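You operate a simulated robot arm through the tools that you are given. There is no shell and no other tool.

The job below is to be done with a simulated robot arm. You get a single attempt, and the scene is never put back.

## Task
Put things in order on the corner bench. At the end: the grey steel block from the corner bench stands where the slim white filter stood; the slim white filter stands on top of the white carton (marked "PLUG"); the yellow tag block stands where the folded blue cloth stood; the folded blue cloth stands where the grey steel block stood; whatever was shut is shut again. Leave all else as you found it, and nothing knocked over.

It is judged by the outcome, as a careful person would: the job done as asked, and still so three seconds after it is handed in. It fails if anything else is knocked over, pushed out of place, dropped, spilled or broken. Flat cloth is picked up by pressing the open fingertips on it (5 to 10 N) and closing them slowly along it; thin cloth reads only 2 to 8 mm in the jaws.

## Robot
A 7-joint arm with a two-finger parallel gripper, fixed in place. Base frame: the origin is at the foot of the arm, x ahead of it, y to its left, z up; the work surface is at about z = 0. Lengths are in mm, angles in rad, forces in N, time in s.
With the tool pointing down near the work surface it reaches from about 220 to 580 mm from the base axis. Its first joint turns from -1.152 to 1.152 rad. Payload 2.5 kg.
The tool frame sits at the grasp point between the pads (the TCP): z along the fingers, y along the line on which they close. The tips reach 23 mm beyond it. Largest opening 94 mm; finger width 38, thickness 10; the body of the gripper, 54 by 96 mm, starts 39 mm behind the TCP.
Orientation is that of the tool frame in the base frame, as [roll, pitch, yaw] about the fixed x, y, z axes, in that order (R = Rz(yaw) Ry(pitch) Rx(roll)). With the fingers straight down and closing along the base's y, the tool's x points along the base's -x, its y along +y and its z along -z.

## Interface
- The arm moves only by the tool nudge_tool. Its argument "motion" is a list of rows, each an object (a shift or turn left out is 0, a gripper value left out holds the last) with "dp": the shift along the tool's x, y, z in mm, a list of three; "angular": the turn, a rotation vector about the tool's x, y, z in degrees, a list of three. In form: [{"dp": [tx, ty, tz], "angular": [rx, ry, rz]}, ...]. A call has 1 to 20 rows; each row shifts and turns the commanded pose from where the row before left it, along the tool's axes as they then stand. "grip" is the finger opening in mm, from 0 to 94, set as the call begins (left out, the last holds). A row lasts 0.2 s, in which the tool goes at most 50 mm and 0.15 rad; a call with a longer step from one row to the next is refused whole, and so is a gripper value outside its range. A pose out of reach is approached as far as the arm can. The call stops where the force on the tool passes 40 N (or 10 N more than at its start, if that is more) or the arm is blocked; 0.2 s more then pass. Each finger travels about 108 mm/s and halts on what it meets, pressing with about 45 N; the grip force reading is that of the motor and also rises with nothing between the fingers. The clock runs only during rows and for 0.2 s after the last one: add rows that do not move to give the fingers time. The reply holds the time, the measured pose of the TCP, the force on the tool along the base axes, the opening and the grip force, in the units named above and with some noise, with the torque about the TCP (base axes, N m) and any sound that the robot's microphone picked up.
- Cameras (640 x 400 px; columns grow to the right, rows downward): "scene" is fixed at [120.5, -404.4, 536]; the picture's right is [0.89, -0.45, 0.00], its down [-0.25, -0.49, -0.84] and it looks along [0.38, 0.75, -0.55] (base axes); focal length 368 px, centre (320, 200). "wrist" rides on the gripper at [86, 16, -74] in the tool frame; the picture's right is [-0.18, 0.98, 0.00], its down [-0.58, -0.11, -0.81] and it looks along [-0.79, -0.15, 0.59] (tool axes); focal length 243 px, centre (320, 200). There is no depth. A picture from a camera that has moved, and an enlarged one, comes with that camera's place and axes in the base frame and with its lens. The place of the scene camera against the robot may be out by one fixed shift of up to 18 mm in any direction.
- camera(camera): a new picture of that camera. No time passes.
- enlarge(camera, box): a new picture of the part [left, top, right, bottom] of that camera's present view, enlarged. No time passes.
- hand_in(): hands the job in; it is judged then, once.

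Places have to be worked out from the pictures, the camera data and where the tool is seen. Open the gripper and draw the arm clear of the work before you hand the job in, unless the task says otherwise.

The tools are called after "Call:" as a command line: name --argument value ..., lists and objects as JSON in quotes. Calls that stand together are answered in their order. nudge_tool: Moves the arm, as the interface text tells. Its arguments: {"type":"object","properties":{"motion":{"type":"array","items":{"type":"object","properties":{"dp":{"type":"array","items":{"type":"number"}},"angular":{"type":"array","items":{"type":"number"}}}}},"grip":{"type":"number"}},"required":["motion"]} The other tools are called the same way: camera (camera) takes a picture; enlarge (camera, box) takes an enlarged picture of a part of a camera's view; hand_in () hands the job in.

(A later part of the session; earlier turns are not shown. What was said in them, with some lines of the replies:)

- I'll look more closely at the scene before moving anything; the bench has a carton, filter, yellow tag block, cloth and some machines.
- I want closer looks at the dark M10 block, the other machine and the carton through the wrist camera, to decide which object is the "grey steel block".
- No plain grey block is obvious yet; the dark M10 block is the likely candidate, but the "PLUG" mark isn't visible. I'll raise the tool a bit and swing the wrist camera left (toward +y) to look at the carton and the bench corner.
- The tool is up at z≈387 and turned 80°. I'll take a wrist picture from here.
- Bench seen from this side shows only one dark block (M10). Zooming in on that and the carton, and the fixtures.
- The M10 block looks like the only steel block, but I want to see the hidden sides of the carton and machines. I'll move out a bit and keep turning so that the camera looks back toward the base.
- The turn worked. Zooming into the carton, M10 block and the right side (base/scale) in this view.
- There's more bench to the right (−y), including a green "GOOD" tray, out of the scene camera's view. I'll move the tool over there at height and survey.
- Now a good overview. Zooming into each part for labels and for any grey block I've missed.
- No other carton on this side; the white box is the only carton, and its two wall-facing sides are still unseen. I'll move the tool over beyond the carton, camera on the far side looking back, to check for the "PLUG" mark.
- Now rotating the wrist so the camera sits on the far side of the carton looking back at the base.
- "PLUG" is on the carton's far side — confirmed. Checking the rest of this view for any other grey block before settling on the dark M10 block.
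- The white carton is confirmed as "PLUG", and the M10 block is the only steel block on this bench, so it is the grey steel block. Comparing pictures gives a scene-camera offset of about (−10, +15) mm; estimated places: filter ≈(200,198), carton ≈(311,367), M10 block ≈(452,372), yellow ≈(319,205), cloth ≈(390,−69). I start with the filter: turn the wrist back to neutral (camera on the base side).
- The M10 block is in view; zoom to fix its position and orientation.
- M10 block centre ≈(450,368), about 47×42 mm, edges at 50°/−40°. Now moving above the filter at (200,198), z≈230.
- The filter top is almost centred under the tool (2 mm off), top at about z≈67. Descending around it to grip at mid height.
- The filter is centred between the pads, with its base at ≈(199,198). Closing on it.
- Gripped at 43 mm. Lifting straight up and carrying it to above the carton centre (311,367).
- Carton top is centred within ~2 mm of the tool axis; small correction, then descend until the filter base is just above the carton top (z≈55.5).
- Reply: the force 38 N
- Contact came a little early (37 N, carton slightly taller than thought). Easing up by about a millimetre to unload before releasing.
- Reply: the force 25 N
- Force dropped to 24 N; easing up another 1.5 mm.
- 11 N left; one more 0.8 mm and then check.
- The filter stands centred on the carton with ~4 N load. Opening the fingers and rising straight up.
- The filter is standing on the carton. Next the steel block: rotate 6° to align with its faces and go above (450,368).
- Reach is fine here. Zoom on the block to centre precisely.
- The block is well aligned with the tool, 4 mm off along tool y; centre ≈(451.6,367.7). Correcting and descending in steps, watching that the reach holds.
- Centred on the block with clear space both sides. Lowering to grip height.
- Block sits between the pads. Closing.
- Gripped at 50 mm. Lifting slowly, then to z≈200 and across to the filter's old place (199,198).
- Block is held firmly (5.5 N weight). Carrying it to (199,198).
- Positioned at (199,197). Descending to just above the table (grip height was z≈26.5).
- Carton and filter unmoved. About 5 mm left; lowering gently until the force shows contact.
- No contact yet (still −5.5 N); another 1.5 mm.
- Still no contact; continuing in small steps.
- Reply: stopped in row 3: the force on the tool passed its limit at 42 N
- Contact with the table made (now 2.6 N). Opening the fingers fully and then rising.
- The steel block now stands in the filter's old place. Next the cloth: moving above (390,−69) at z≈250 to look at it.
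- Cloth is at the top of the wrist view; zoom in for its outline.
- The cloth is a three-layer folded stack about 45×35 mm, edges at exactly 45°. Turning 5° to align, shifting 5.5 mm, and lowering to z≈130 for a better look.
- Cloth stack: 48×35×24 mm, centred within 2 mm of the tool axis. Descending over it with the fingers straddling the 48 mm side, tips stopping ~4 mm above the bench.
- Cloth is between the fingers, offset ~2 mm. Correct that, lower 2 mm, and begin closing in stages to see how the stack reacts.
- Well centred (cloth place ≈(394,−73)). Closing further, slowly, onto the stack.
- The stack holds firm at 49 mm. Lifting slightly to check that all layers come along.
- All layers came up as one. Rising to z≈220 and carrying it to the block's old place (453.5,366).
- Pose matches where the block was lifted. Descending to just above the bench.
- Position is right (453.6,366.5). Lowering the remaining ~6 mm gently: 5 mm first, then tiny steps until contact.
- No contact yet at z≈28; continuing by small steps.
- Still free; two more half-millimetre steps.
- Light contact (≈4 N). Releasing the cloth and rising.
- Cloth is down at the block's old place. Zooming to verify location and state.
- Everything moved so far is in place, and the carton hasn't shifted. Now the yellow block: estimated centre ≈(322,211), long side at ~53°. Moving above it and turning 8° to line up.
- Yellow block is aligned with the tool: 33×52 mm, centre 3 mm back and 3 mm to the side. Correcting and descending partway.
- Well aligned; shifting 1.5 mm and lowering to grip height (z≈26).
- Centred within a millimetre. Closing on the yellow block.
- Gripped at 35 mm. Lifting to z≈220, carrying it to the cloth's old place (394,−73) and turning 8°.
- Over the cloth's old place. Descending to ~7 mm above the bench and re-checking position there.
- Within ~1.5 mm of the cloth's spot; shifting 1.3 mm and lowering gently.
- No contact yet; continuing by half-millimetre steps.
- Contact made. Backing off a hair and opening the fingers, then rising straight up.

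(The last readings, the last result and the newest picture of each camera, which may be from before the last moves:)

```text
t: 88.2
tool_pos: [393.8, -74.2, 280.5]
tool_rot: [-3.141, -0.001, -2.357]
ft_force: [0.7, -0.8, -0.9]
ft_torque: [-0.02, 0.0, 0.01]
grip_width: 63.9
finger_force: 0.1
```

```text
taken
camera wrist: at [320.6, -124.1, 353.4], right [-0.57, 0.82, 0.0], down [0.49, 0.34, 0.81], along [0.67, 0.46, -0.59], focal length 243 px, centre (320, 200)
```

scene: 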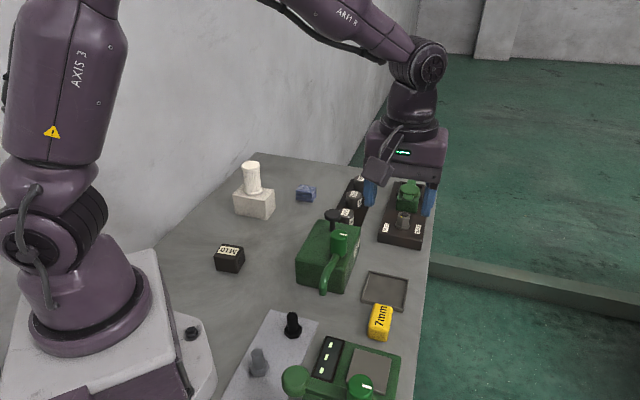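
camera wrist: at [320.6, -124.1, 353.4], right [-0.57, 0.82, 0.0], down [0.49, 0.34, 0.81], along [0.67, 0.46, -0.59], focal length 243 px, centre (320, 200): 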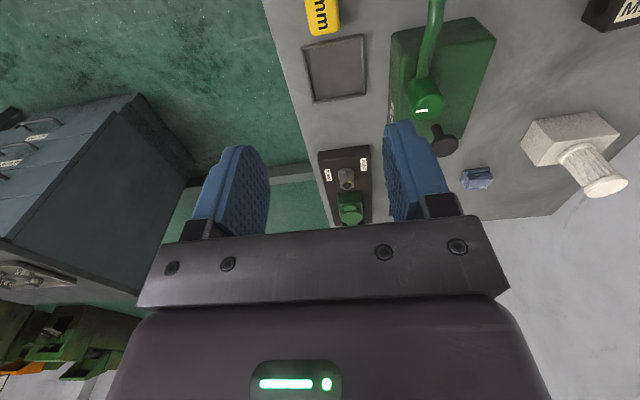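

Yellow block stands in the cloth's old place. Opening the gripper fully, drawing the arm back up to about its starting pose, and inspecting everything.

Call:
nudge_tool --motion '[{"dp": [0, 0, -30]}, {"dp": [-15.3, 31.3, -6]}, {"dp": [-15.3, 31.3, -6]}, {"dp": [-15.3, 31.3, -6]}, {"dp": [-15.3, 31.3, -6]}, {"dp": [-15.3, 31.3, -6]}, {"dp": [-15.3, 31.3, -6]}, {"dp": [-15.3, 31.3, -6]}, {}, {}]' --grip 94

Call:
camera --camera "scene"

Call:
enlarge --camera "scene" --box '[200, 150, 360, 250]'

Call:
enlarge --camera "scene" --box '[220, 275, 420, 400]'

Call:
enlarge --camera "scene" --box '[280, 200, 440, 300]'

Call:
camera --camera "wrist"

```text
t: 90.5
tool_pos: [313.5, 156.2, 351.6]
tool_rot: [3.141, 0.001, -2.357]
ft_force: [0.6, -0.6, 0.1]
ft_torque: [-0.01, 0.01, -0.02]
grip_width: 94.1
finger_force: 0.1
```

```text
taken
```

scene: 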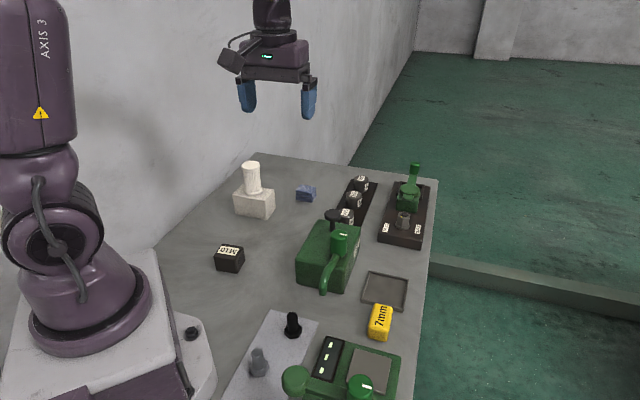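

```text
4.00 times, centred on (280, 200) of scene
camera zoom: at [120.5, -404.3, 536.0], right [0.89, -0.45, 0.0], down [-0.25, -0.49, -0.84], along [0.38, 0.75, -0.55], focal length 1470 px, centre (480, 200)
```

zoom: 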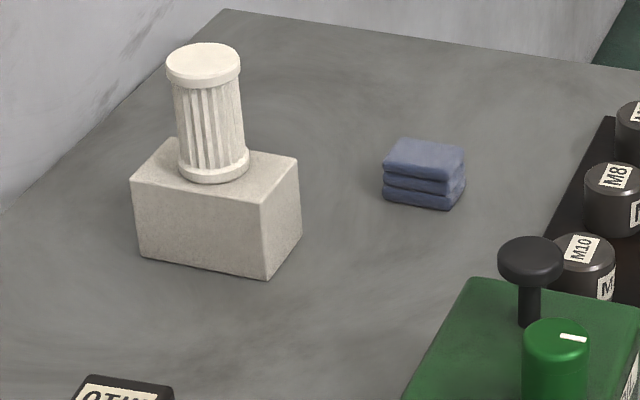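

```text
3.20 times, centred on (320, 338) of scene
camera zoom: at [120.5, -404.3, 536.0], right [0.89, -0.45, 0.0], down [-0.25, -0.49, -0.84], along [0.38, 0.75, -0.55], focal length 1176 px, centre (320, -240)
```

zoom: 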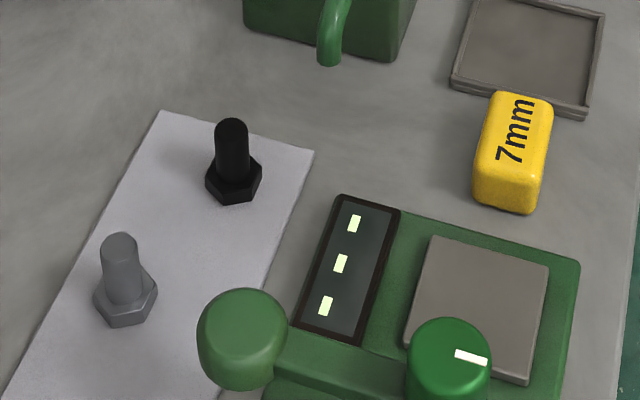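

```text
4.00 times, centred on (360, 250) of scene
camera zoom: at [120.5, -404.3, 536.0], right [0.89, -0.45, 0.0], down [-0.25, -0.49, -0.84], along [0.38, 0.75, -0.55], focal length 1470 px, centre (160, 0)
```

zoom: 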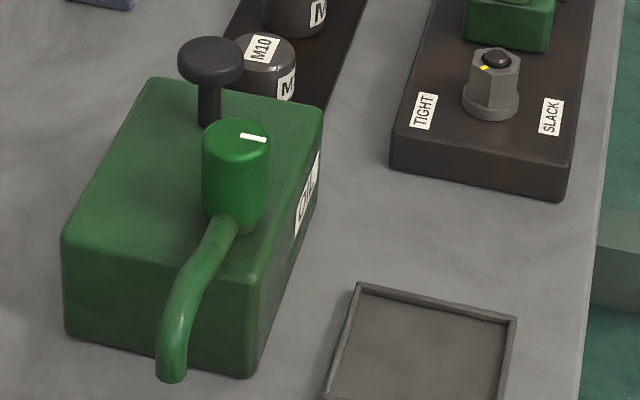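

```text
taken
camera wrist: at [240.2, 106.8, 425.0], right [-0.57, 0.82, 0.0], down [0.49, 0.33, 0.81], along [0.67, 0.46, -0.59], focal length 243 px, centre (320, 200)
```

wrist: 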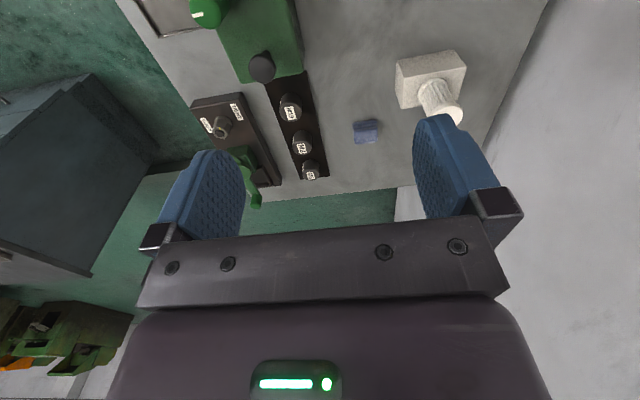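

All four objects are standing where asked: the steel block where the filter was, the filter on the PLUG carton, the cloth where the block was, and the yellow block where the cloth was. Nothing else has shifted, nothing was opened, the gripper is open and the arm is clear. Handing in.

Call:
hand_in

```text
The job is handed in.
```

I finished all four moves and handed the job in. I don't have the verdict, only that the hand-in went through. The last pictures show everything standing:

- **Grey steel block:** it stands where the filter stood, placed to within about 2 mm.
- **White filter:** it stands centred on top of the carton marked "PLUG".
- **Folded blue cloth:** it stands where the steel block stood, still neatly folded.
- **Yellow tag block:** it stands where the cloth stood. Its long side is turned about 90° from the cloth's, and it clears both the tray and the scale.

I took the dark block labelled "M10" to be the grey steel block. It looks nearly black, but I looked over the bench and found no other steel block on it.

The carton is in its original position, and in the final pictures nothing else had moved or been knocked over. I opened nothing, so there was nothing to shut. Before handing in, I opened the gripper and drew the arm up clear of the bench.
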